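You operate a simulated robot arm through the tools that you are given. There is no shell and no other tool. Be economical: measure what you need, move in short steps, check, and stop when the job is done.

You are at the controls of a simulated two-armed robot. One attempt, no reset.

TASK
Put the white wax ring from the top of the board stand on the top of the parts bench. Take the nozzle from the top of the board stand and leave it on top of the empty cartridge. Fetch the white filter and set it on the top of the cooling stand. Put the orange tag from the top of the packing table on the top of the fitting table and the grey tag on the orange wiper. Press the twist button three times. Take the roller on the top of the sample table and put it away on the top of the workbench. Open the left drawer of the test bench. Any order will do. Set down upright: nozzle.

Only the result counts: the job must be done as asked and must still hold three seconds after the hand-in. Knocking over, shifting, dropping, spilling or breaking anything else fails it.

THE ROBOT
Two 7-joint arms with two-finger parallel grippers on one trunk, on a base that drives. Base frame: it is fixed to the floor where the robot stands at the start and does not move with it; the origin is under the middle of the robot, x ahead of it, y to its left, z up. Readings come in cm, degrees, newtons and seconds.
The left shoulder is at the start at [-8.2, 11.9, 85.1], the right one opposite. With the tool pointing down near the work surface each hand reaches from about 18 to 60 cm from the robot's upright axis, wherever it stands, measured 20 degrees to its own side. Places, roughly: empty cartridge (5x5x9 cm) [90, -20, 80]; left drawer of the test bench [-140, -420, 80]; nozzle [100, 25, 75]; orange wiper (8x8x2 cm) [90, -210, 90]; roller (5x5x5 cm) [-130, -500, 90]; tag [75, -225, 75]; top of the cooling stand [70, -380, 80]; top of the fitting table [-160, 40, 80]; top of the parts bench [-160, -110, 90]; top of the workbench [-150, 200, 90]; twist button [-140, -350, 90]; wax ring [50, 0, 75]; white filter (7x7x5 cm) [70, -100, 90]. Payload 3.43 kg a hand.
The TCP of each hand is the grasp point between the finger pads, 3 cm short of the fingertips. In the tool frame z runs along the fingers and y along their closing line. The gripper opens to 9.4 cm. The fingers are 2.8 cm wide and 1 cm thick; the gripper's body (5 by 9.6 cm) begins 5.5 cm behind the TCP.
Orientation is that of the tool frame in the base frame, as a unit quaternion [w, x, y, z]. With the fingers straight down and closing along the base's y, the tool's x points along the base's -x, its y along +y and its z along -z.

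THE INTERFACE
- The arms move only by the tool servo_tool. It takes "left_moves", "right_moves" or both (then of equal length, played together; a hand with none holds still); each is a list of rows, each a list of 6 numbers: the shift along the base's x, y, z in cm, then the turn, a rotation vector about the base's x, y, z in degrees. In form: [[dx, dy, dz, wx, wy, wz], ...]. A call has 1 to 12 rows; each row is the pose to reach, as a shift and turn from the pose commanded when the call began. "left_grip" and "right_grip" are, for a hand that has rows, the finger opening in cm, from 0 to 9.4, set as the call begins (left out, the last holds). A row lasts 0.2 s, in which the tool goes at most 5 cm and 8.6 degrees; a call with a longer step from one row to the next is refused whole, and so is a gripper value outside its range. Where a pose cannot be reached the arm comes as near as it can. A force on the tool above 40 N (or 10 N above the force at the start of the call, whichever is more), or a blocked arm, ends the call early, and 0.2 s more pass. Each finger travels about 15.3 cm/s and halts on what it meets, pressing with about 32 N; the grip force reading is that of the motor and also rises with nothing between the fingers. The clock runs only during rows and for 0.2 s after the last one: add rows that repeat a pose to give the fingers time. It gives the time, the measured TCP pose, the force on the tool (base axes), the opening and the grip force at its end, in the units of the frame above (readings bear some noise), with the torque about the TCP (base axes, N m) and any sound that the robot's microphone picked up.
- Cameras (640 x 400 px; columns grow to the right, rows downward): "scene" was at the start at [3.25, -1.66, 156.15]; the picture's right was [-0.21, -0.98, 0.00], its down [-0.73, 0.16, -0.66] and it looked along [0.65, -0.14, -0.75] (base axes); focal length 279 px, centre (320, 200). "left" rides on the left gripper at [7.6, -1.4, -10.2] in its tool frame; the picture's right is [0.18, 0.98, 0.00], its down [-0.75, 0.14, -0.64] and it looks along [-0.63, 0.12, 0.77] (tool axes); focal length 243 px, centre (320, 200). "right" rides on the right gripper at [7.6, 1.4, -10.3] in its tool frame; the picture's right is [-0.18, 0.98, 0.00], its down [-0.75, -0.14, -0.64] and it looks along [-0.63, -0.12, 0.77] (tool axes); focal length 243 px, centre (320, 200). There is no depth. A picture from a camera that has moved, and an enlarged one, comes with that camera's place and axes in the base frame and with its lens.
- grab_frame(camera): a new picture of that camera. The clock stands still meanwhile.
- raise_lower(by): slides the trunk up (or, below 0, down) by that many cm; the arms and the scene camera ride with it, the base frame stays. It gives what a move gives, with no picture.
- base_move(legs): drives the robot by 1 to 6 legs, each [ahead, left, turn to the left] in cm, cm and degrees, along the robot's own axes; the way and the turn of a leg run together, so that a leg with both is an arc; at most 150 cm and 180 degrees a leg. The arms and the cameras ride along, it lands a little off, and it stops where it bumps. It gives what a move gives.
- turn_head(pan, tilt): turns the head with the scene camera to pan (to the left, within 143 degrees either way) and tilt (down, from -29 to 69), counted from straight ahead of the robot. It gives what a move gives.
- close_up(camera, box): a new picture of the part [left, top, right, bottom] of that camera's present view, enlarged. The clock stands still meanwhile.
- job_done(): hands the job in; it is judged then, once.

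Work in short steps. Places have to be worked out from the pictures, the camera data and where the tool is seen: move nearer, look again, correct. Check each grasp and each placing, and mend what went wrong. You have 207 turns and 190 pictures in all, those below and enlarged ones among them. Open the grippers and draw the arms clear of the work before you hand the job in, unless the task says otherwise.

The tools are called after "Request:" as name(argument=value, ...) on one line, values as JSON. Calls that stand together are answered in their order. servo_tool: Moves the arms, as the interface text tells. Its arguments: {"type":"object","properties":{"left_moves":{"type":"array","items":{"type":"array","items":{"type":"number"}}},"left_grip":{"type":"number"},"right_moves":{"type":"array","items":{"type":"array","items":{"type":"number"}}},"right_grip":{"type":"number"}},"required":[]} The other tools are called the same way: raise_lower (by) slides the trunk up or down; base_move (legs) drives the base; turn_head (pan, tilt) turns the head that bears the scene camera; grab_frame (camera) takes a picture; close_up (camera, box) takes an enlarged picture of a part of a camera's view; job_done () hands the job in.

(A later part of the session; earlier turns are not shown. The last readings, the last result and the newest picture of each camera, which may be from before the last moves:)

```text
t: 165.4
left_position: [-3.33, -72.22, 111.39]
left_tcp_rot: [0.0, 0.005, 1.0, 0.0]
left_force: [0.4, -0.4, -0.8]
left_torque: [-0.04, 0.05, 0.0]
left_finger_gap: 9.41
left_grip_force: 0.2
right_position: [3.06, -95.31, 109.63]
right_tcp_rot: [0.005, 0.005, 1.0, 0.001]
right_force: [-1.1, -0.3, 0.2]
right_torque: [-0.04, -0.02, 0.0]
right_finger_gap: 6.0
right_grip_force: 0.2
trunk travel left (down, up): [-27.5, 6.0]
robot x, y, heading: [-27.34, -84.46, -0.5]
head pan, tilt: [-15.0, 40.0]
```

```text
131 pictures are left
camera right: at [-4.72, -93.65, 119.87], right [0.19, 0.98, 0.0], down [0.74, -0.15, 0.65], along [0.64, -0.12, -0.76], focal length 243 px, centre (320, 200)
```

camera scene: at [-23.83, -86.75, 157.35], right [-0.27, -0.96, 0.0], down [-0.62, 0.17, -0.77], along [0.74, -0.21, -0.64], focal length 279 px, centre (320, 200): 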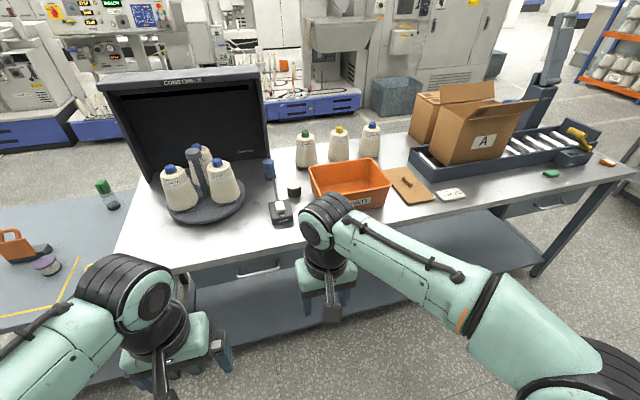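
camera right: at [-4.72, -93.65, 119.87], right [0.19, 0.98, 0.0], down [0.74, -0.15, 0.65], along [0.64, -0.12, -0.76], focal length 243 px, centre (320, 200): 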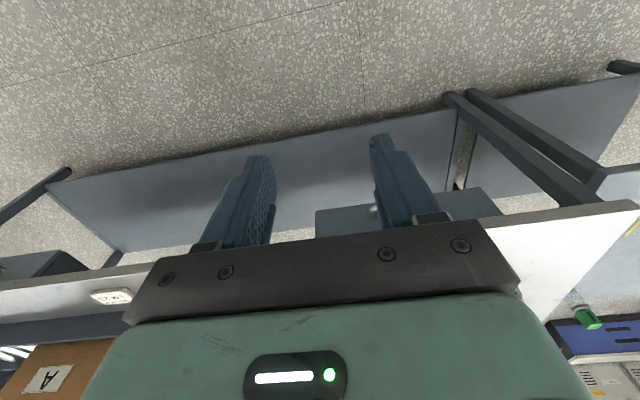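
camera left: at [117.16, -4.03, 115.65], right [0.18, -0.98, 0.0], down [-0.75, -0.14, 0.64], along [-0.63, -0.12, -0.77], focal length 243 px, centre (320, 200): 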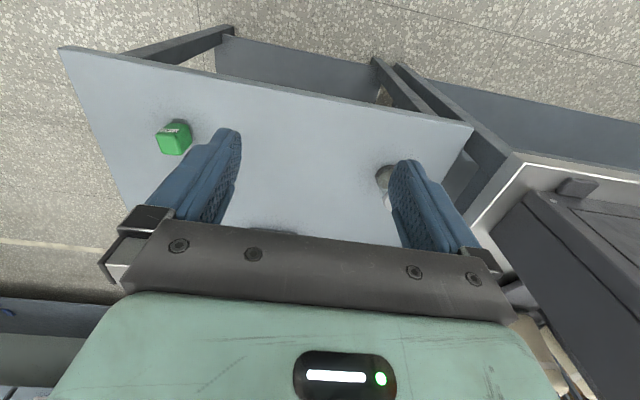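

White filter at about [59,-100]. Drive up to the bench.

Request:
base_move(legs=[[31, -4, 0.6]])

Request:
turn_head(pan=-10, tilt=50)

Request:
servo_tool(right_moves=[[4, 0, 0, 0, 0, 0], [8, 0, 0, 0, 0, 0], [12, 0, 0, 0, 0, 0], [14, 0, 0, 0, 0, 0]], right_grip=9.4)

Request:
grab_frame(camera="right")

Request:
grab_frame(camera="scene")

```text
t: 167.5
left_position: [27.13, -76.26, 111.38]
left_tcp_rot: [0.0, 0.003, 1.0, 0.0]
left_force: [0.0, 0.1, 0.2]
left_torque: [0.0, -0.03, 0.01]
left_finger_gap: 9.4
left_grip_force: 0.0
right_position: [33.7, -99.15, 109.62]
right_tcp_rot: [0.005, 0.002, 1.0, 0.0]
right_force: [0.8, -0.4, -0.1]
right_torque: [0.0, 0.0, -0.05]
right_finger_gap: 5.99
right_grip_force: 0.0
trunk travel left (down, up): [-27.5, 6.0]
robot x, y, heading: [3.35, -88.37, 0.0]
head pan, tilt: [-15.0, 40.0]
```

```text
t: 168.2
left_position: [27.13, -76.17, 111.35]
left_tcp_rot: [0.0, 0.002, 1.0, 0.0]
left_force: [-0.6, -0.7, 0.2]
left_torque: [0.01, 0.01, 0.0]
left_finger_gap: 9.38
left_grip_force: 0.0
right_position: [33.72, -99.22, 109.51]
right_tcp_rot: [0.006, 0.003, 1.0, 0.001]
right_force: [-0.2, 0.1, 0.4]
right_torque: [0.03, -0.01, -0.03]
right_finger_gap: 5.99
right_grip_force: 0.0
trunk travel left (down, up): [-27.5, 6.0]
robot x, y, heading: [3.28, -88.71, -0.3]
head pan, tilt: [-10.0, 50.0]
```

```text
t: 169.2
left_position: [27.22, -76.26, 111.33]
left_tcp_rot: [0.0, 0.004, 1.0, 0.0]
left_force: [-0.3, 0.3, -0.1]
left_torque: [0.03, 0.0, -0.03]
left_finger_gap: 9.38
left_grip_force: 0.1
right_position: [47.64, -99.21, 109.6]
right_tcp_rot: [0.005, 0.003, 1.0, 0.001]
right_force: [0.3, 0.4, -0.3]
right_torque: [-0.02, -0.01, -0.01]
right_finger_gap: 9.4
right_grip_force: 0.0
trunk travel left (down, up): [-27.5, 6.0]
robot x, y, heading: [2.99, -88.6, -0.3]
head pan, tilt: [-10.0, 50.0]
```

```text
130 pictures are left
camera right: at [40.04, -97.65, 119.77], right [0.19, 0.98, 0.0], down [0.75, -0.15, 0.65], along [0.64, -0.12, -0.76], focal length 243 px, centre (320, 200)
```

right: 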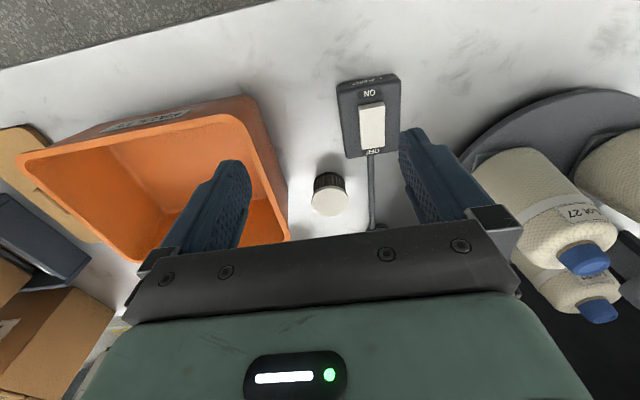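

```text
129 pictures are left
camera scene: at [6.2, -89.99, 155.93], right [-0.18, -0.98, 0.0], down [-0.75, 0.14, -0.64], along [0.63, -0.11, -0.77], focal length 279 px, centre (320, 200)
```

scene: 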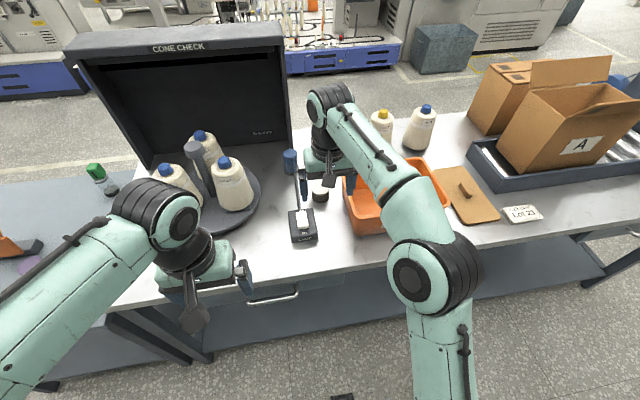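

Bin rim is close on one side, so I'll close along x: rotate the right tool -90° about z, camera toward the free side.

Request:
servo_tool(right_moves=[[1, 0, 0, 0, 0, -8.4], [2, 0, 0, 0, 0, -16.8], [3, 0, 0, 0, 0, -25.2], [4, 0, 0, 0, 0, -33.6], [5, 0, 0, 0, 0, -42], [6, 0, 0, 0, 0, -50.4], [7, 0, 0, 0, 0, -58.8], [8, 0, 0, 0, 0, -67.2], [9, -0.5, 0, 0, 0, -75.6], [10, -1, 0, 0, 0, -84], [11, -1, 0, 0, 0, -89.5], [12, -1, 0, 0, 0, -89.5]])

Request:
grab_frame(camera="right")

```text
t: 171.8
left_position: [27.2, -76.13, 111.45]
left_tcp_rot: [0.001, 0.003, 1.0, 0.0]
left_force: [-0.5, 0.1, -0.1]
left_torque: [-0.01, -0.06, 0.04]
left_finger_gap: 9.42
left_grip_force: 0.1
right_position: [52.27, -100.35, 107.63]
right_tcp_rot: [0.005, 0.706, 0.708, -0.003]
right_force: [0.3, -0.4, 0.9]
right_torque: [0.0, -0.04, -0.04]
right_finger_gap: 9.41
right_grip_force: 0.0
right hand out of reach, approached as far as the arm can: row 4, 5, 6, 7, 8, 9, 10, 11, 12
trunk travel left (down, up): [-27.5, 6.0]
robot x, y, heading: [2.92, -88.76, -0.2]
head pan, tilt: [-10.0, 50.0]
```

```text
128 pictures are left
camera right: at [53.64, -92.55, 117.89], right [0.98, -0.18, 0.0], down [-0.14, -0.75, 0.65], along [-0.11, -0.64, -0.76], focal length 243 px, centre (320, 200)
```

right: 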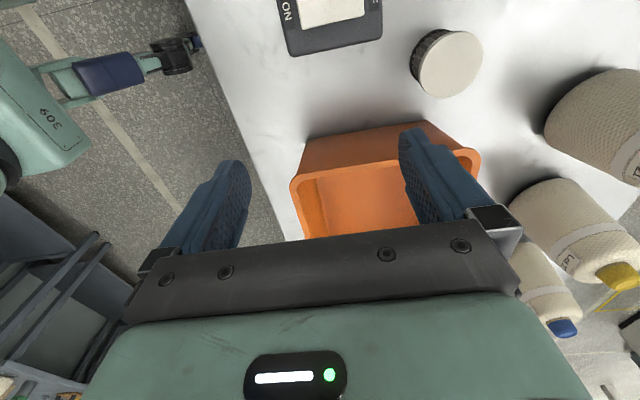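

Filter seems at about [64.5,-100] with cap top near z 91. Drive 6 cm closer.

Request:
base_move(legs=[[6.5, 0, 0]])

Request:
grab_frame(camera="right")

```text
t: 172.8
left_position: [33.69, -76.2, 111.29]
left_tcp_rot: [0.001, 0.002, 1.0, 0.0]
left_force: [1.1, -0.4, 0.4]
left_torque: [0.02, 0.01, 0.02]
left_finger_gap: 9.39
left_grip_force: 0.0
right_position: [58.71, -100.35, 107.59]
right_tcp_rot: [0.004, 0.706, 0.709, -0.003]
right_force: [0.3, 0.2, -0.6]
right_torque: [-0.02, 0.01, -0.02]
right_finger_gap: 9.37
right_grip_force: 0.0
trunk travel left (down, up): [-27.5, 6.0]
robot x, y, heading: [9.15, -88.46, -0.2]
head pan, tilt: [-10.0, 50.0]
```

```text
127 pictures are left
camera right: at [60.14, -92.58, 117.85], right [0.98, -0.18, 0.0], down [-0.14, -0.75, 0.65], along [-0.11, -0.64, -0.76], focal length 243 px, centre (320, 200)
```

right: 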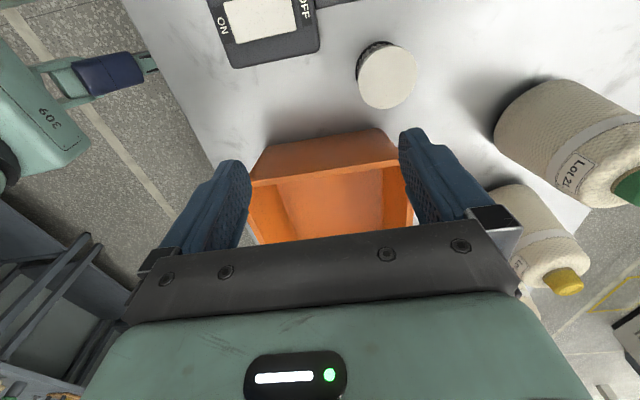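

Motion parallax gives the filter at [66.5,-101], cap top z≈88 (bench ≈83). Drive 5 cm closer and adjust the hand down.

Request:
base_move(legs=[[5, 0, 0.2]])

Request:
servo_tool(right_moves=[[0, 0, -3, 0, 0, 0], [0, 0, -6, 0, 0, 0], [0, 0, -6, 0, 0, 0]])

Request:
grab_frame(camera="right")

```text
t: 173.7
left_position: [38.61, -76.03, 111.4]
left_tcp_rot: [0.0, 0.002, 1.0, 0.0]
left_force: [0.8, 0.1, -0.8]
left_torque: [0.02, 0.02, 0.01]
left_finger_gap: 9.42
left_grip_force: 0.1
right_position: [63.82, -100.26, 107.52]
right_tcp_rot: [0.004, 0.704, 0.71, -0.003]
right_force: [0.2, 0.1, -0.9]
right_torque: [-0.03, -0.01, 0.03]
right_finger_gap: 9.38
right_grip_force: 0.0
trunk travel left (down, up): [-27.5, 6.0]
robot x, y, heading: [14.75, -88.79, -0.0]
head pan, tilt: [-10.0, 50.0]
```

```text
t: 174.5
left_position: [38.55, -76.11, 111.44]
left_tcp_rot: [0.001, 0.001, 1.0, -0.001]
left_force: [-0.3, 0.0, 0.6]
left_torque: [-0.01, -0.01, 0.03]
left_finger_gap: 9.41
left_grip_force: 0.0
right_position: [63.72, -100.32, 101.77]
right_tcp_rot: [0.005, 0.705, 0.71, -0.003]
right_force: [1.1, 0.0, -0.4]
right_torque: [-0.04, 0.01, -0.02]
right_finger_gap: 9.39
right_grip_force: 0.1
trunk travel left (down, up): [-27.5, 6.0]
robot x, y, heading: [14.39, -88.77, -0.2]
head pan, tilt: [-10.0, 50.0]
```

```text
126 pictures are left
camera right: at [64.97, -92.55, 111.99], right [0.98, -0.18, 0.01], down [-0.14, -0.75, 0.65], along [-0.11, -0.64, -0.76], focal length 243 px, centre (320, 200)
```

right: 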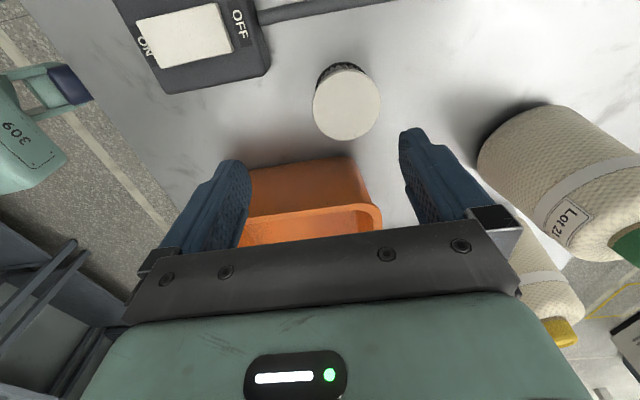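

Filter at [66.2,-101.2]. Move over it and lower to z 91.

Request:
servo_tool(right_moves=[[2.5, -0.9, 0, 0, 0, 0], [2.5, -0.9, -4, 0, 0, 0], [2.5, -0.9, -8, 0, 0, 0], [2.5, -0.9, -10.7, 0, 0, 0], [2.5, -0.9, -10.7, 0, 0, 0]])

Request:
grab_frame(camera="right")

Request:
grab_frame(camera="scene")

```text
t: 175.7
left_position: [38.41, -76.13, 111.29]
left_tcp_rot: [0.001, 0.001, 1.0, 0.0]
left_force: [0.2, -0.3, 0.0]
left_torque: [-0.01, 0.01, 0.03]
left_finger_gap: 9.39
left_grip_force: 0.2
right_position: [66.15, -101.23, 90.8]
right_tcp_rot: [0.005, 0.705, 0.709, -0.003]
right_force: [0.7, 0.4, -0.1]
right_torque: [0.0, -0.02, -0.01]
right_finger_gap: 9.41
right_grip_force: 0.0
trunk travel left (down, up): [-27.5, 6.0]
robot x, y, heading: [14.63, -88.92, 0.1]
head pan, tilt: [-10.0, 50.0]
```

```text
125 pictures are left
camera right: at [67.55, -93.4, 101.13], right [0.98, -0.18, 0.0], down [-0.14, -0.75, 0.65], along [-0.11, -0.64, -0.76], focal length 243 px, centre (320, 200)
```

right: 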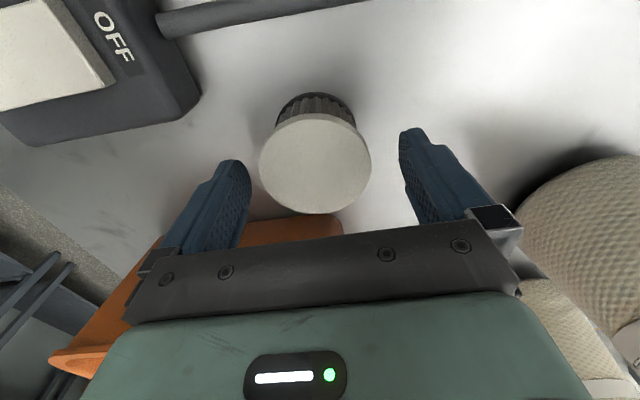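

```text
124 pictures are left
camera scene: at [17.56, -90.02, 155.93], right [-0.17, -0.98, 0.0], down [-0.75, 0.13, -0.64], along [0.63, -0.11, -0.77], focal length 279 px, centre (320, 200)
```

scene: 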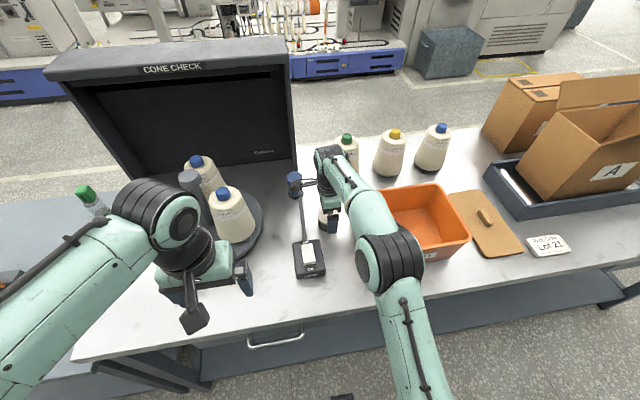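

Slight correction and descend to z 88, then close.

Request:
servo_tool(right_moves=[[-0.4, -0.3, -1, 0, 0, 0], [-0.4, -0.3, -2, 0, 0, 0], [-0.4, -0.3, -3, 0, 0, 0], [-0.4, -0.3, -3, 0, 0, 0]])

Request:
servo_tool(right_moves=[[0, 0, 0, 0, 0, 0], [0, 0, 0, 0, 0, 0], [0, 0, 0, 0, 0, 0], [0, 0, 0, 0, 0, 0]], right_grip=4)

Request:
grab_frame(camera="right")

```text
t: 176.7
left_position: [38.29, -76.14, 111.48]
left_tcp_rot: [0.001, 0.001, 1.0, 0.0]
left_force: [-0.3, 0.3, -0.2]
left_torque: [-0.02, 0.03, -0.02]
left_finger_gap: 9.39
left_grip_force: 0.1
right_position: [65.74, -101.48, 87.97]
right_tcp_rot: [0.005, 0.705, 0.71, -0.002]
right_force: [-0.6, -0.1, 8.0]
right_torque: [0.07, 0.42, 0.02]
right_finger_gap: 9.4
right_grip_force: 0.0
trunk travel left (down, up): [-27.5, 6.0]
robot x, y, heading: [14.49, -88.6, -0.2]
head pan, tilt: [-10.0, 50.0]
```

```text
t: 177.7
left_position: [38.5, -76.06, 111.31]
left_tcp_rot: [0.001, 0.0, 1.0, 0.0]
left_force: [-0.3, -0.1, 0.5]
left_torque: [-0.01, 0.02, 0.02]
left_finger_gap: 9.4
left_grip_force: 0.1
right_position: [65.7, -101.41, 88.0]
right_tcp_rot: [0.006, 0.705, 0.709, -0.002]
right_force: [-0.2, 0.6, 10.8]
right_torque: [0.13, 0.13, 0.07]
right_finger_gap: 6.38
right_grip_force: 31.6
trunk travel left (down, up): [-27.5, 6.0]
robot x, y, heading: [14.37, -88.38, -0.1]
head pan, tilt: [-10.0, 50.0]
```

```text
123 pictures are left
camera right: at [67.11, -93.63, 98.27], right [0.98, -0.18, 0.01], down [-0.14, -0.75, 0.65], along [-0.11, -0.64, -0.76], focal length 243 px, centre (320, 200)
```

right: 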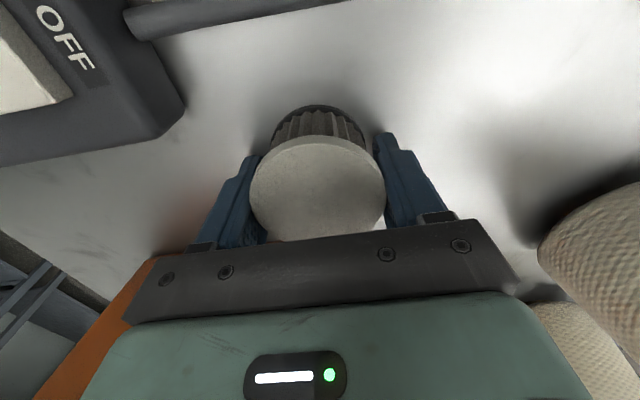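

Fingertips touch the bench (z≈85). Gripped at 6.38 cm. Lift slowly.

Request:
servo_tool(right_moves=[[0, 0, 0.5, 0, 0, 0], [0, 0, 1.5, 0, 0, 0], [0, 0, 3, 0, 0, 0], [0, 0, 4.5, 0, 0, 0], [0, 0, 6.5, 0, 0, 0], [0, 0, 8.5, 0, 0, 0], [0, 0, 10.5, 0, 0, 0], [0, 0, 12.5, 0, 0, 0], [0, 0, 14.5, 0, 0, 0], [-1, 0, 16, 0, 0, 0], [-3, 0, 17, 0, 0, 0], [-5, 0, 18, 0, 0, 0]])

Request:
grab_frame(camera="right")

```text
t: 180.3
left_position: [38.46, -76.21, 111.35]
left_tcp_rot: [0.0, 0.001, 1.0, -0.001]
left_force: [0.2, 0.8, 0.0]
left_torque: [0.02, 0.02, -0.02]
left_finger_gap: 9.42
left_grip_force: 0.1
right_position: [60.73, -101.51, 105.85]
right_tcp_rot: [0.004, 0.705, 0.71, -0.004]
right_force: [-0.1, -0.5, -0.6]
right_torque: [-0.02, 0.03, 0.02]
right_finger_gap: 6.4
right_grip_force: 31.9
trunk travel left (down, up): [-27.5, 6.0]
robot x, y, heading: [14.62, -88.95, -0.1]
head pan, tilt: [-10.0, 50.0]
```

```text
122 pictures are left
camera right: at [62.11, -93.69, 116.11], right [0.98, -0.18, 0.0], down [-0.14, -0.75, 0.65], along [-0.11, -0.64, -0.76], focal length 243 px, centre (320, 200)
```

right: 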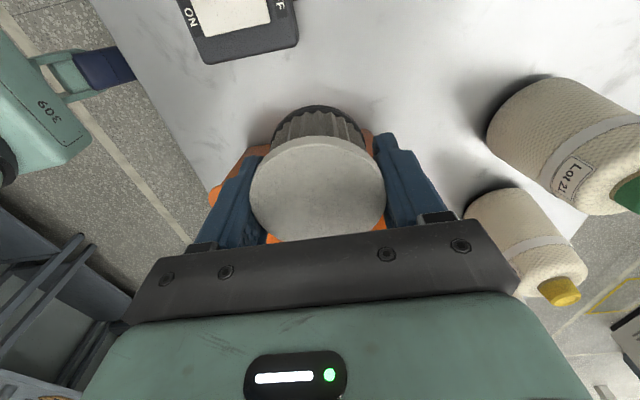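

Held. Back off and travel along the aisle, pausing by the packing table for a look.

Request:
base_move(legs=[[-45, 0, 0], [0, -125, 0]])

Request:
turn_head(pan=0, tilt=35)

Request:
grab_frame(camera="scene")

Request:
turn_head(pan=-60, tilt=25)

Request:
grab_frame(camera="scene")

```text
t: 193.9
left_position: [-6.91, -202.37, 111.29]
left_tcp_rot: [0.0, 0.007, 1.0, 0.0]
left_force: [-0.3, 0.6, 0.7]
left_torque: [-0.03, 0.02, -0.05]
left_finger_gap: 9.41
left_grip_force: 0.1
right_position: [15.1, -227.9, 105.87]
right_tcp_rot: [0.005, 0.709, 0.705, -0.003]
right_force: [-0.1, 0.4, -0.8]
right_torque: [0.03, -0.03, -0.02]
right_finger_gap: 6.3
right_grip_force: 32.1
trunk travel left (down, up): [-27.5, 6.0]
robot x, y, heading: [-31.07, -214.81, -1.1]
head pan, tilt: [-10.0, 50.0]
```

```text
t: 194.7
left_position: [-6.91, -202.38, 111.38]
left_tcp_rot: [0.0, 0.006, 1.0, 0.001]
left_force: [0.6, 0.0, -0.6]
left_torque: [-0.01, 0.04, -0.02]
left_finger_gap: 9.39
left_grip_force: 0.1
right_position: [15.02, -227.98, 105.9]
right_tcp_rot: [0.004, 0.709, 0.705, -0.003]
right_force: [-0.8, 0.0, -1.0]
right_torque: [0.01, 0.0, 0.0]
right_finger_gap: 6.33
right_grip_force: 31.9
trunk travel left (down, up): [-27.5, 6.0]
robot x, y, heading: [-31.69, -214.44, -0.6]
head pan, tilt: [0.0, 35.0]
```

```text
121 pictures are left
camera scene: at [-26.8, -214.66, 158.1], right [-0.01, -1.0, 0.0], down [-0.57, 0.01, -0.82], along [0.82, -0.01, -0.57], focal length 279 px, centre (320, 200)
```

scene: 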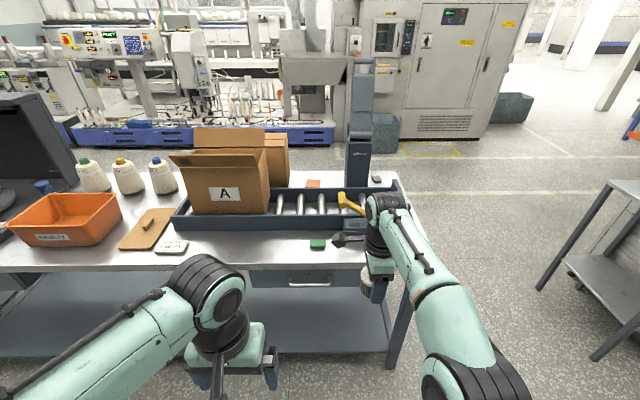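

```text
t: 196.0
left_position: [-6.82, -202.31, 111.28]
left_tcp_rot: [0.0, 0.007, 1.0, -0.001]
left_force: [0.3, 0.0, -0.8]
left_torque: [-0.01, 0.01, 0.02]
left_finger_gap: 9.41
left_grip_force: 0.1
right_position: [15.05, -227.78, 106.03]
right_tcp_rot: [0.005, 0.709, 0.705, -0.003]
right_force: [1.3, -0.1, 0.4]
right_torque: [-0.03, 0.0, 0.01]
right_finger_gap: 6.35
right_grip_force: 31.9
trunk travel left (down, up): [-27.5, 6.0]
robot x, y, heading: [-31.29, -214.8, -0.7]
head pan, tilt: [-60.0, 25.0]
```

```text
120 pictures are left
camera scene: at [-31.09, -222.57, 159.68], right [-0.87, -0.49, 0.0], down [-0.21, 0.37, -0.91], along [0.44, -0.79, -0.42], focal length 279 px, centre (320, 200)
```

scene: 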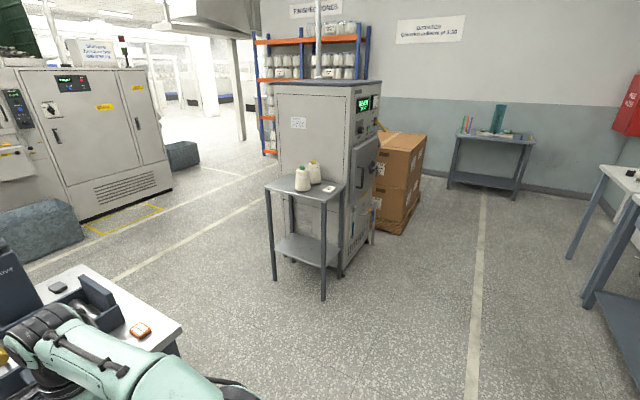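

Cooling stand is the small table with two cones near [75,-385]. Slide there.

Request:
base_move(legs=[[0, -80, 0.7], [0, -82, 0]])

Request:
turn_head(pan=0, tilt=35)

Request:
grab_frame(camera="scene")

```text
t: 210.7
left_position: [-6.51, -365.59, 111.32]
left_tcp_rot: [0.0, -0.005, 1.0, 0.0]
left_force: [-0.2, 0.2, 0.7]
left_torque: [0.0, -0.01, -0.01]
left_finger_gap: 9.41
left_grip_force: 0.0
right_position: [15.98, -390.63, 105.85]
right_tcp_rot: [0.005, 0.701, 0.713, -0.003]
right_force: [-0.1, -0.1, 0.2]
right_torque: [0.01, 0.0, 0.03]
right_finger_gap: 6.24
right_grip_force: 32.0
trunk travel left (down, up): [-27.5, 6.0]
robot x, y, heading: [-30.25, -378.37, 0.2]
head pan, tilt: [-60.0, 25.0]
```

```text
t: 212.0
left_position: [-6.49, -365.49, 111.45]
left_tcp_rot: [0.0, -0.004, 1.0, 0.0]
left_force: [-0.4, 0.2, 0.2]
left_torque: [-0.04, 0.02, 0.0]
left_finger_gap: 9.39
left_grip_force: 0.0
right_position: [16.02, -390.68, 105.97]
right_tcp_rot: [0.004, 0.702, 0.712, -0.003]
right_force: [-0.3, 0.2, -0.7]
right_torque: [-0.03, 0.02, 0.02]
right_finger_gap: 6.26
right_grip_force: 32.0
trunk travel left (down, up): [-27.5, 6.0]
robot x, y, heading: [-30.47, -378.32, 0.2]
head pan, tilt: [0.0, 35.0]
```

```text
119 pictures are left
camera scene: at [-26.08, -378.32, 158.1], right [0.01, -1.0, 0.0], down [-0.57, 0.0, -0.82], along [0.82, 0.01, -0.57], focal length 279 px, centre (320, 200)
```

scene: 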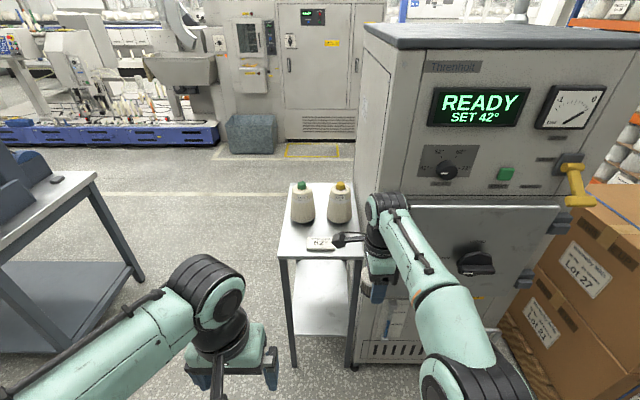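

Check the grip and zoom in on the stand top.

Request:
grab_frame(camera="right")

Request:
close_up(camera="scene", box=[260, 170, 420, 270])

```text
118 pictures are left
camera right: at [17.34, -382.86, 116.12], right [0.99, -0.17, 0.0], down [-0.13, -0.75, 0.65], along [-0.11, -0.64, -0.76], focal length 243 px, centre (320, 200)
```

right: 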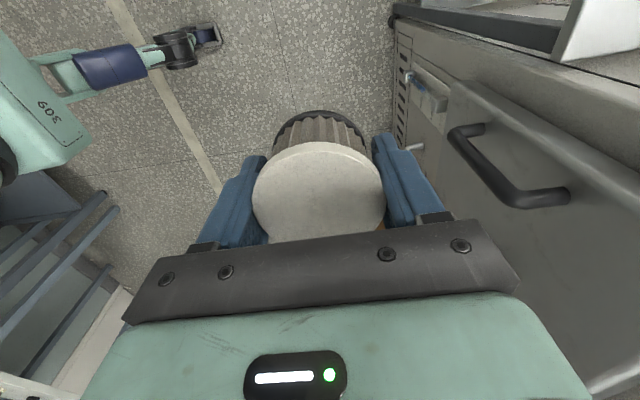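

```text
4.00 times, centred on (340, 220) of scene
camera zoom: at [-26.08, -378.32, 158.1], right [0.01, -1.0, 0.0], down [-0.57, 0.0, -0.82], along [0.82, 0.01, -0.57], focal length 1114 px, centre (240, 120)
```

zoom: 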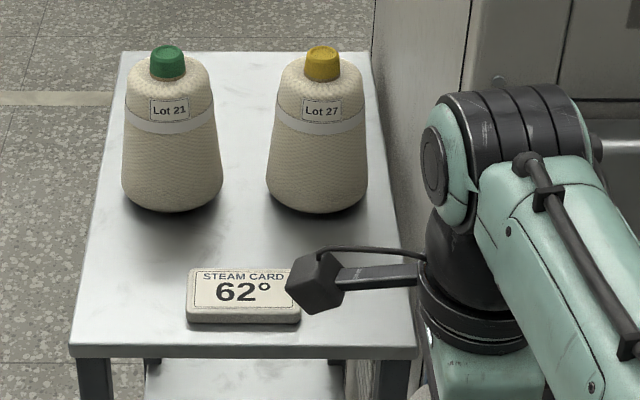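

Free space front-left of the card: about [59,-366]. Move left 24 then ahead 36.

Request:
base_move(legs=[[0, 24, -0.2], [34, 0, 0]])

Request:
turn_head(pan=-10, tilt=50)

Request:
grab_frame(camera="scene")

Request:
grab_frame(camera="right")

```text
t: 216.6
left_position: [26.87, -341.13, 111.4]
left_tcp_rot: [0.0, -0.001, 1.0, 0.0]
left_force: [0.2, -0.1, 0.4]
left_torque: [0.05, 0.03, -0.03]
left_finger_gap: 9.39
left_grip_force: 0.1
right_position: [49.23, -366.26, 105.97]
right_tcp_rot: [0.004, 0.702, 0.712, -0.003]
right_force: [-0.9, 0.5, -0.6]
right_torque: [0.01, 0.02, 0.0]
right_finger_gap: 6.21
right_grip_force: 32.0
trunk travel left (down, up): [-27.5, 6.0]
robot x, y, heading: [2.68, -354.14, 0.1]
head pan, tilt: [0.0, 35.0]
```

```text
t: 217.3
left_position: [26.88, -341.05, 111.43]
left_tcp_rot: [0.002, -0.002, 1.0, 0.0]
left_force: [0.0, -1.1, 0.5]
left_torque: [0.04, -0.02, 0.0]
left_finger_gap: 9.41
left_grip_force: 0.0
right_position: [49.17, -366.35, 105.9]
right_tcp_rot: [0.005, 0.703, 0.711, -0.003]
right_force: [0.5, 0.1, -1.5]
right_torque: [-0.03, -0.01, 0.01]
right_finger_gap: 6.2
right_grip_force: 31.7
trunk travel left (down, up): [-27.5, 6.0]
robot x, y, heading: [2.52, -353.54, 0.0]
head pan, tilt: [-10.0, 50.0]
```

```text
116 pictures are left
camera scene: at [5.92, -355.1, 155.93], right [-0.17, -0.99, 0.0], down [-0.75, 0.13, -0.64], along [0.63, -0.11, -0.77], focal length 279 px, centre (320, 200)
```

scene: 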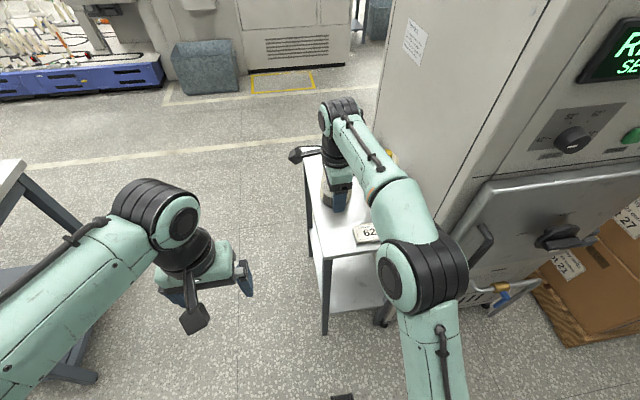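

```text
115 pictures are left
camera right: at [50.54, -358.53, 116.13], right [0.99, -0.17, 0.0], down [-0.13, -0.75, 0.65], along [-0.11, -0.64, -0.76], focal length 243 px, centre (320, 200)
```

right: 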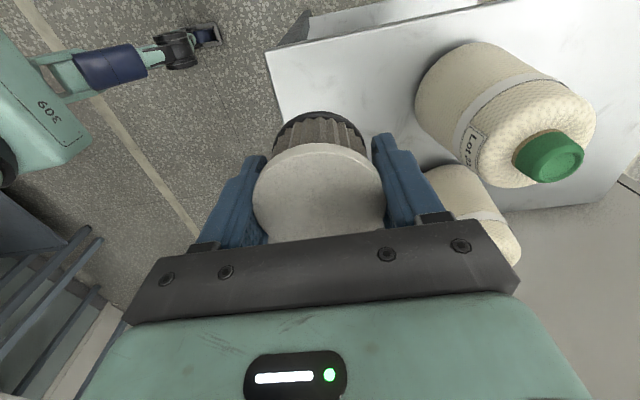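

Three views agree: stand top z≈85, front-left corner [43.8,-362.3]. Target for the filter [52,-367]. Move over and lower to z 90.

Request:
servo_tool(right_moves=[[1.4, -0.4, 0, 0, 0, 0], [2.8, -0.8, 0, 0, 0, 0], [2.8, -0.8, -2, 0, 0, 0], [2.8, -0.8, -4, 0, 0, 0], [2.8, -0.8, -6, 0, 0, 0], [2.8, -0.8, -8, 0, 0, 0], [2.8, -0.8, -10, 0, 0, 0], [2.8, -0.8, -12, 0, 0, 0], [2.8, -0.8, -14, 0, 0, 0], [2.8, -0.8, -15.5, 0, 0, 0], [2.8, -0.8, -15.5, 0, 0, 0]])

Request:
grab_frame(camera="right")

Request:
close_up(camera="scene", box=[270, 140, 420, 280])

```text
t: 219.8
left_position: [26.75, -341.05, 111.36]
left_tcp_rot: [0.0, -0.002, 1.0, 0.0]
left_force: [0.0, 0.1, 1.2]
left_torque: [-0.03, 0.0, -0.04]
left_finger_gap: 9.41
left_grip_force: 0.0
right_position: [51.93, -367.01, 90.38]
right_tcp_rot: [0.005, 0.703, 0.711, -0.003]
right_force: [-0.3, 0.2, -0.4]
right_torque: [-0.02, -0.05, 0.01]
right_finger_gap: 6.22
right_grip_force: 32.1
trunk travel left (down, up): [-27.5, 6.0]
robot x, y, heading: [2.61, -353.79, 0.3]
head pan, tilt: [-10.0, 50.0]
```

```text
114 pictures are left
camera right: at [53.26, -359.29, 100.58], right [0.98, -0.17, 0.0], down [-0.13, -0.75, 0.65], along [-0.11, -0.64, -0.76], focal length 243 px, centre (320, 200)
```

right: 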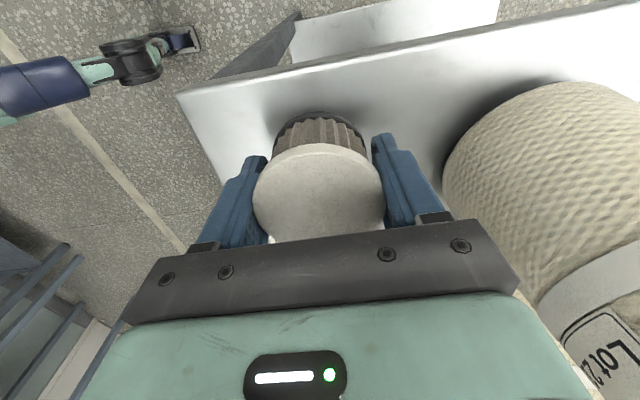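

```text
2.86 times, centred on (345, 210) of scene
camera zoom: at [5.93, -355.11, 155.93], right [-0.17, -0.99, 0.0], down [-0.75, 0.13, -0.64], along [0.63, -0.11, -0.77], focal length 796 px, centre (249, 171)
```

zoom: 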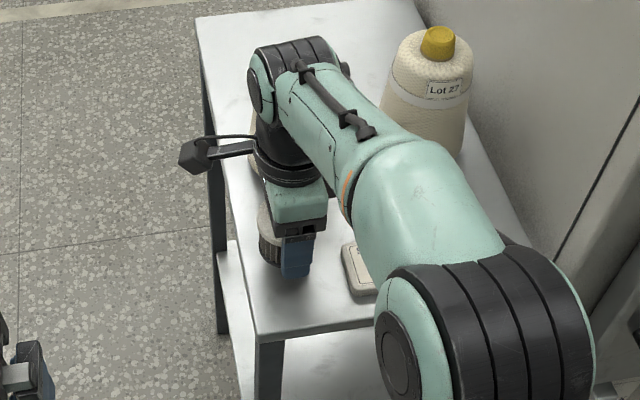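

Lower gently with a 0.5 cm shift from the edge.

Request:
servo_tool(right_moves=[[0, -0.3, -0.6, 0, 0, 0], [0, -0.5, -1.2, 0, 0, 0], [0, -0.5, -1.6, 0, 0, 0]])

Request:
servo_tool(right_moves=[[0, 0, -0.3, 0, 0, 0]])

Request:
servo_tool(right_moves=[[0, 0, -0.3, 0, 0, 0]])

Request:
servo_tool(right_moves=[[0, 0, -0.3, 0, 0, 0]])

```text
t: 220.6
left_position: [26.87, -340.96, 111.3]
left_tcp_rot: [0.001, -0.002, 1.0, 0.0]
left_force: [0.3, 0.3, -0.2]
left_torque: [0.0, 0.02, -0.05]
left_finger_gap: 9.4
left_grip_force: 0.0
right_position: [52.1, -367.69, 88.72]
right_tcp_rot: [0.005, 0.703, 0.712, -0.003]
right_force: [0.0, -0.2, -0.6]
right_torque: [0.01, 0.03, -0.05]
right_finger_gap: 6.2
right_grip_force: 31.8
trunk travel left (down, up): [-27.5, 6.0]
robot x, y, heading: [2.73, -353.58, 0.2]
head pan, tilt: [-10.0, 50.0]
```

```text
t: 220.9
left_position: [26.84, -341.08, 111.25]
left_tcp_rot: [0.0, -0.001, 1.0, 0.0]
left_force: [-0.6, -0.2, -0.1]
left_torque: [-0.02, -0.01, -0.01]
left_finger_gap: 9.41
left_grip_force: 0.0
right_position: [52.0, -367.53, 88.42]
right_tcp_rot: [0.004, 0.702, 0.712, -0.003]
right_force: [0.4, 0.8, -0.5]
right_torque: [0.04, -0.01, 0.04]
right_finger_gap: 6.19
right_grip_force: 31.6
trunk travel left (down, up): [-27.5, 6.0]
robot x, y, heading: [2.45, -353.76, 0.1]
head pan, tilt: [-10.0, 50.0]
```

```text
t: 221.3
left_position: [26.93, -341.07, 111.34]
left_tcp_rot: [0.0, -0.002, 1.0, 0.001]
left_force: [-0.5, 0.7, -0.7]
left_torque: [-0.02, 0.0, 0.02]
left_finger_gap: 9.41
left_grip_force: 0.1
right_position: [52.01, -367.66, 88.16]
right_tcp_rot: [0.005, 0.703, 0.711, -0.003]
right_force: [0.5, 0.0, -1.3]
right_torque: [-0.02, 0.02, 0.0]
right_finger_gap: 6.2
right_grip_force: 32.3
trunk travel left (down, up): [-27.5, 6.0]
robot x, y, heading: [2.21, -353.63, 0.1]
head pan, tilt: [-10.0, 50.0]
```

```text
t: 221.8
left_position: [26.79, -341.07, 111.4]
left_tcp_rot: [0.001, -0.002, 1.0, 0.0]
left_force: [-0.5, -0.6, 0.1]
left_torque: [-0.02, -0.03, 0.0]
left_finger_gap: 9.39
left_grip_force: 0.1
right_position: [52.01, -367.63, 88.08]
right_tcp_rot: [0.006, 0.703, 0.711, -0.001]
right_force: [-0.2, -1.1, 13.3]
right_torque: [-0.11, 0.34, 0.05]
right_finger_gap: 6.21
right_grip_force: 31.6
trunk travel left (down, up): [-27.5, 6.0]
robot x, y, heading: [2.75, -353.71, 0.2]
head pan, tilt: [-10.0, 50.0]
```

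Contact at z≈88.1 as predicted. Release (limited opening) and rise.

Request:
servo_tool(right_moves=[[0, 0, 0.2, 0, 0, 0], [0, 0, 0.2, 0, 0, 0], [0, 0, 0.2, 0, 0, 0], [0, 0, 0.2, 0, 0, 0]], right_grip=9)

Request:
servo_tool(right_moves=[[0, 0, 1.5, 0, 0, 0], [0, 0, 4, 0, 0, 0], [0, 0, 8, 0, 0, 0], [0, 0, 12, 0, 0, 0], [0, 0, 16, 0, 0, 0], [-4, 0, 18, 0, 0, 0], [-8, 0, 18, 0, 0, 0], [-12, 0, 18, 0, 0, 0]])

Request:
grab_frame(camera="right")

Request:
grab_frame(camera="scene")

```text
t: 222.8
left_position: [26.85, -341.14, 111.37]
left_tcp_rot: [0.0, -0.001, 1.0, 0.0]
left_force: [-0.2, 0.6, 0.3]
left_torque: [-0.01, 0.0, -0.02]
left_finger_gap: 9.4
left_grip_force: 0.1
right_position: [52.07, -367.71, 88.03]
right_tcp_rot: [0.006, 0.702, 0.712, -0.002]
right_force: [7.5, -0.6, 9.3]
right_torque: [0.15, 0.2, -0.12]
right_finger_gap: 8.6
right_grip_force: 0.0
trunk travel left (down, up): [-27.5, 6.0]
robot x, y, heading: [2.55, -353.57, 0.3]
head pan, tilt: [-10.0, 50.0]
```

```text
t: 224.6
left_position: [26.77, -341.09, 111.29]
left_tcp_rot: [0.001, -0.002, 1.0, 0.0]
left_force: [-0.4, -0.5, -0.7]
left_torque: [-0.01, -0.02, 0.03]
left_finger_gap: 9.38
left_grip_force: 0.1
right_position: [39.9, -367.79, 105.96]
right_tcp_rot: [0.005, 0.704, 0.711, -0.003]
right_force: [0.0, -0.2, 0.3]
right_torque: [-0.01, -0.02, -0.01]
right_finger_gap: 9.0
right_grip_force: 0.1
trunk travel left (down, up): [-27.5, 6.0]
robot x, y, heading: [2.83, -353.62, 0.1]
head pan, tilt: [-10.0, 50.0]
```

```text
112 pictures are left
camera right: at [41.23, -359.91, 116.27], right [0.98, -0.17, 0.01], down [-0.14, -0.75, 0.65], along [-0.11, -0.64, -0.76], focal length 243 px, centre (320, 200)
```

right: 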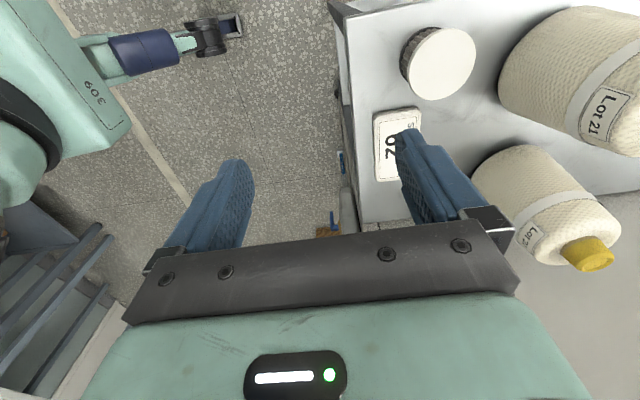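

```text
111 pictures are left
camera scene: at [5.79, -355.16, 155.93], right [-0.17, -0.99, 0.0], down [-0.75, 0.13, -0.64], along [0.63, -0.11, -0.77], focal length 279 px, centre (320, 200)
```

scene: 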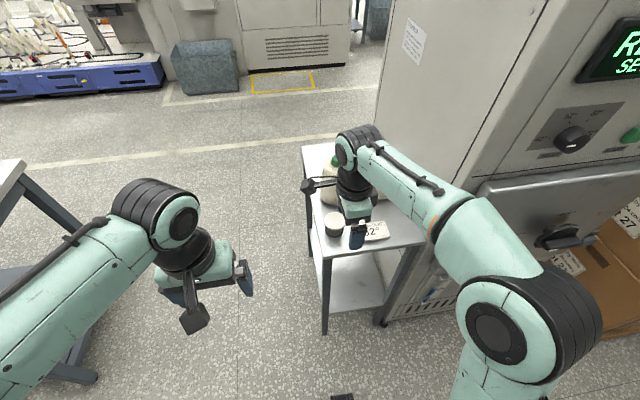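

Filter placed. Rotate the tool back, back off and turn to the opposite side.

Request:
servo_tool(right_moves=[[-1, 0, 0, 0, 0, 8.4], [-2, 0, 0, 0, 0, 16.8], [-3, 0, 0, 0, 0, 25.2], [-4, 0, 0, 0, 0, 33.6], [-5, 0, 0, 0, 0, 42], [-6, 0, 0, 0, 0, 50.4], [-7, 0, 0, 0, 0, 58.8], [-8, 0, 0, 0, 0, 67.2], [-8, 0, 0, 0, 0, 75.6], [-8, 0, 0, 0, 0, 84], [-8, 0, 0, 0, 0, 89.5]])

Request:
base_move(legs=[[-40, 0, 0], [0, 0, 90], [0, 0, 90]])

Request:
turn_head(pan=0, tilt=30)

Request:
grab_frame(camera="scene")

Request:
turn_head(pan=60, tilt=30)

Request:
grab_frame(camera="scene")

```text
t: 226.9
left_position: [26.84, -341.02, 111.36]
left_tcp_rot: [0.0, -0.002, 1.0, -0.001]
left_force: [-0.1, -0.3, 0.2]
left_torque: [0.0, 0.01, -0.03]
left_finger_gap: 9.41
left_grip_force: 0.0
right_position: [31.98, -367.63, 106.08]
right_tcp_rot: [0.006, -0.002, 1.0, 0.001]
right_force: [-0.4, 0.1, 0.9]
right_torque: [0.01, -0.02, 0.03]
right_finger_gap: 8.98
right_grip_force: 0.1
trunk travel left (down, up): [-27.5, 6.0]
robot x, y, heading: [2.61, -353.19, 0.2]
head pan, tilt: [-10.0, 50.0]
```

```text
t: 237.1
left_position: [-62.39, -365.81, 111.36]
left_tcp_rot: [0.001, 1.0, -0.011, 0.0]
left_force: [0.3, 0.1, -0.5]
left_torque: [0.0, 0.01, -0.02]
left_finger_gap: 9.4
left_grip_force: 0.1
right_position: [-66.91, -339.21, 106.15]
right_tcp_rot: [0.002, 1.0, -0.011, -0.005]
right_force: [0.5, -0.2, 1.0]
right_torque: [0.0, -0.01, 0.01]
right_finger_gap: 9.0
right_grip_force: 0.1
trunk travel left (down, up): [-27.5, 6.0]
robot x, y, heading: [-37.75, -353.99, 178.5]
head pan, tilt: [-10.0, 50.0]
```

```text
t: 237.9
left_position: [-62.38, -365.95, 111.42]
left_tcp_rot: [0.0, 1.0, -0.012, -0.001]
left_force: [0.5, -0.3, -0.1]
left_torque: [0.01, 0.0, 0.0]
left_finger_gap: 9.43
left_grip_force: 0.0
right_position: [-66.88, -339.24, 106.13]
right_tcp_rot: [0.002, 1.0, -0.011, -0.005]
right_force: [0.2, 0.3, 0.8]
right_torque: [-0.04, 0.01, 0.01]
right_finger_gap: 8.97
right_grip_force: 0.2
trunk travel left (down, up): [-27.5, 6.0]
robot x, y, heading: [-38.0, -353.79, 178.8]
head pan, tilt: [0.0, 30.0]
```

```text
110 pictures are left
camera scene: at [-42.68, -353.82, 158.88], right [0.02, 1.0, 0.0], down [0.5, -0.01, -0.87], along [-0.87, 0.02, -0.5], focal length 279 px, centre (320, 200)
```

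scene: 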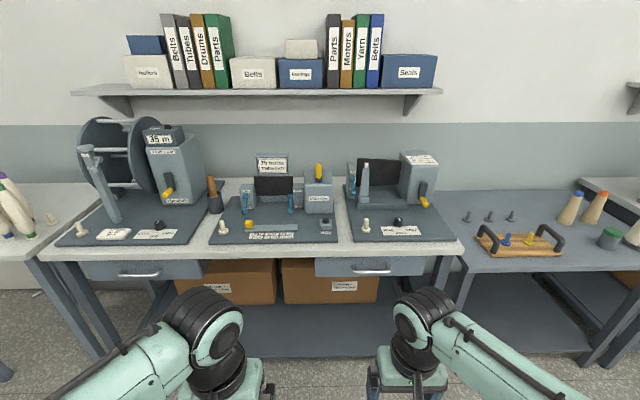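

```text
t: 239.2
left_position: [-62.42, -365.94, 111.43]
left_tcp_rot: [0.0, 1.0, -0.011, 0.0]
left_force: [-0.1, 0.1, -0.3]
left_torque: [0.0, -0.01, -0.02]
left_finger_gap: 9.37
left_grip_force: 0.0
right_position: [-66.96, -339.3, 106.1]
right_tcp_rot: [0.002, 1.0, -0.012, -0.005]
right_force: [0.0, 0.5, -0.4]
right_torque: [-0.01, 0.02, 0.03]
right_finger_gap: 8.97
right_grip_force: 0.0
trunk travel left (down, up): [-27.5, 6.0]
robot x, y, heading: [-38.21, -354.08, 178.7]
head pan, tilt: [60.0, 30.0]
```

```text
109 pictures are left
camera scene: at [-38.34, -361.75, 158.88], right [-0.85, 0.52, 0.0], down [0.26, 0.43, -0.87], along [-0.45, -0.74, -0.5], focal length 279 px, centre (320, 200)
```

scene: 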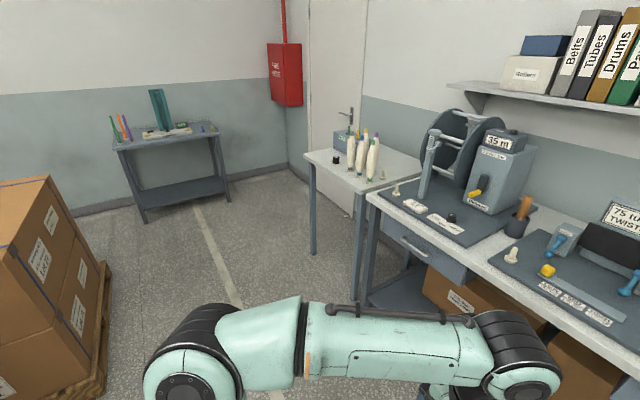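

Test bench with three stations. Zoom for labels: twist button and drawers.

Request:
turn_head(pan=0, tilt=35)

Request:
close_up(camera="scene", box=[190, 125, 350, 235])

Request:
close_up(camera="scene", box=[330, 125, 470, 235])

Request:
close_up(camera="scene", box=[50, 100, 210, 230])

```text
t: 240.5
left_position: [-62.44, -365.96, 111.37]
left_tcp_rot: [0.001, 1.0, -0.012, 0.0]
left_force: [0.1, 0.0, -1.2]
left_torque: [0.0, 0.02, 0.0]
left_finger_gap: 9.38
left_grip_force: 0.0
right_position: [-66.84, -339.42, 106.22]
right_tcp_rot: [0.001, 1.0, -0.011, -0.005]
right_force: [0.8, 0.6, 0.3]
right_torque: [-0.02, -0.03, 0.0]
right_finger_gap: 9.0
right_grip_force: 0.0
trunk travel left (down, up): [-27.5, 6.0]
robot x, y, heading: [-38.0, -353.68, 178.7]
head pan, tilt: [0.0, 35.0]
```

```text
3.64 times, centred on (270, 180) of scene
camera zoom: at [-42.44, -353.84, 158.1], right [0.02, 1.0, 0.0], down [0.57, -0.01, -0.82], along [-0.82, 0.02, -0.57], focal length 1013 px, centre (502, 273)
```

zoom: 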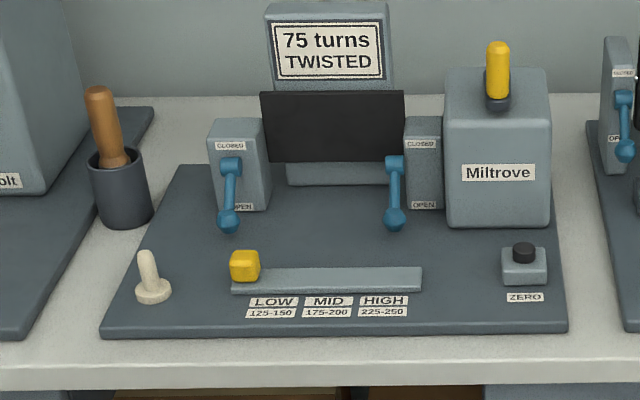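

```text
3.64 times, centred on (400, 180) of scene
camera zoom: at [-42.44, -353.84, 158.1], right [0.02, 1.0, 0.0], down [0.57, -0.01, -0.82], along [-0.82, 0.02, -0.57], focal length 1013 px, centre (29, 273)
```

zoom: 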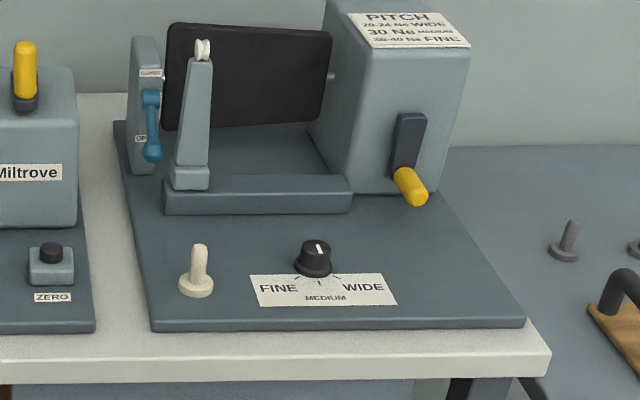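

```text
3.08 times, centred on (130, 165) of scene
camera zoom: at [-42.44, -353.84, 158.1], right [0.02, 1.0, 0.0], down [0.57, -0.01, -0.82], along [-0.82, 0.02, -0.57], focal length 857 px, centre (905, 308)
```

zoom: 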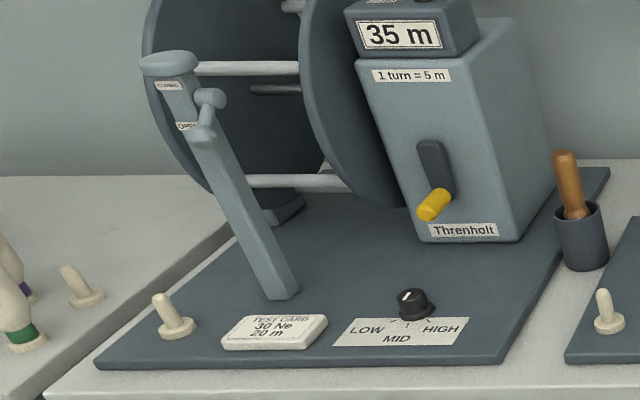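

The twist button is the black "ZERO" button on the twist tester at about [-139,-349]. Drive up to the bench.

Request:
base_move(legs=[[48, 10, 1.3]])

Request:
turn_head(pan=-10, tilt=48)

Request:
grab_frame(camera="scene")

Request:
grab_frame(camera="right")

```text
t: 243.4
left_position: [-110.2, -375.78, 111.39]
left_tcp_rot: [-0.001, 1.0, -0.005, 0.001]
left_force: [0.0, -0.2, 0.9]
left_torque: [-0.01, 0.03, 0.0]
left_finger_gap: 9.4
left_grip_force: 0.1
right_position: [-114.98, -349.24, 106.1]
right_tcp_rot: [0.002, 1.0, -0.004, -0.006]
right_force: [-1.1, -0.3, -0.8]
right_torque: [-0.02, -0.02, 0.01]
right_finger_gap: 9.01
right_grip_force: 0.0
trunk travel left (down, up): [-27.5, 6.0]
robot x, y, heading: [-86.03, -363.35, 179.5]
head pan, tilt: [0.0, 35.0]
```

```text
t: 244.1
left_position: [-110.11, -375.86, 111.43]
left_tcp_rot: [-0.001, 1.0, -0.005, -0.001]
left_force: [0.1, 0.2, 0.2]
left_torque: [0.01, -0.01, 0.01]
left_finger_gap: 9.4
left_grip_force: 0.1
right_position: [-115.05, -349.25, 106.13]
right_tcp_rot: [0.002, 1.0, -0.005, -0.005]
right_force: [0.4, 0.1, -0.9]
right_torque: [0.0, -0.01, 0.01]
right_finger_gap: 8.99
right_grip_force: 0.0
trunk travel left (down, up): [-27.5, 6.0]
robot x, y, heading: [-85.85, -363.45, 179.5]
head pan, tilt: [-10.0, 48.0]
```

```text
105 pictures are left
camera scene: at [-89.26, -362.05, 156.21], right [0.18, 0.98, 0.0], down [0.73, -0.13, -0.67], along [-0.66, 0.12, -0.74], focal length 279 px, centre (320, 200)
```

scene: 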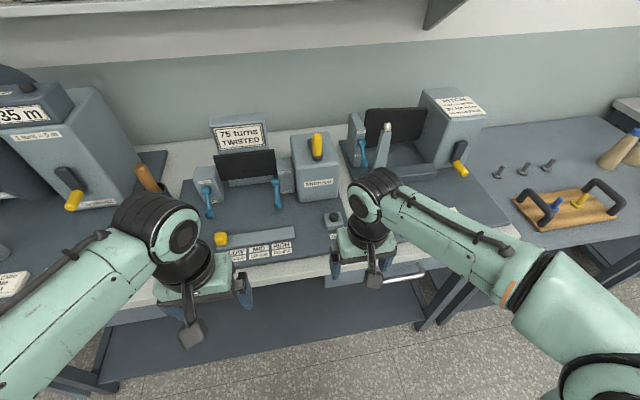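

```text
104 pictures are left
camera right: at [-107.27, -350.64, 116.38], right [-0.19, -0.98, 0.0], down [-0.75, 0.15, 0.65], along [-0.64, 0.12, -0.76], focal length 243 px, centre (320, 200)
```

right: 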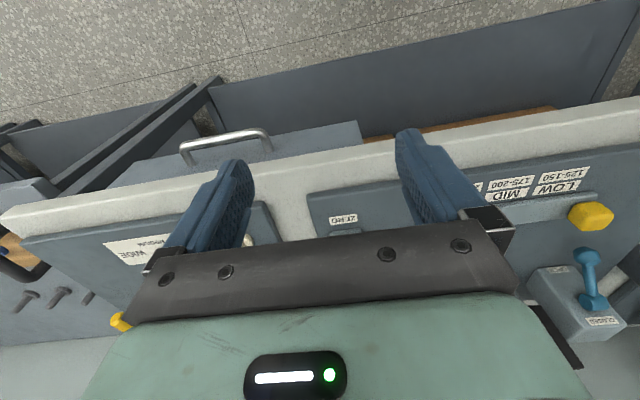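

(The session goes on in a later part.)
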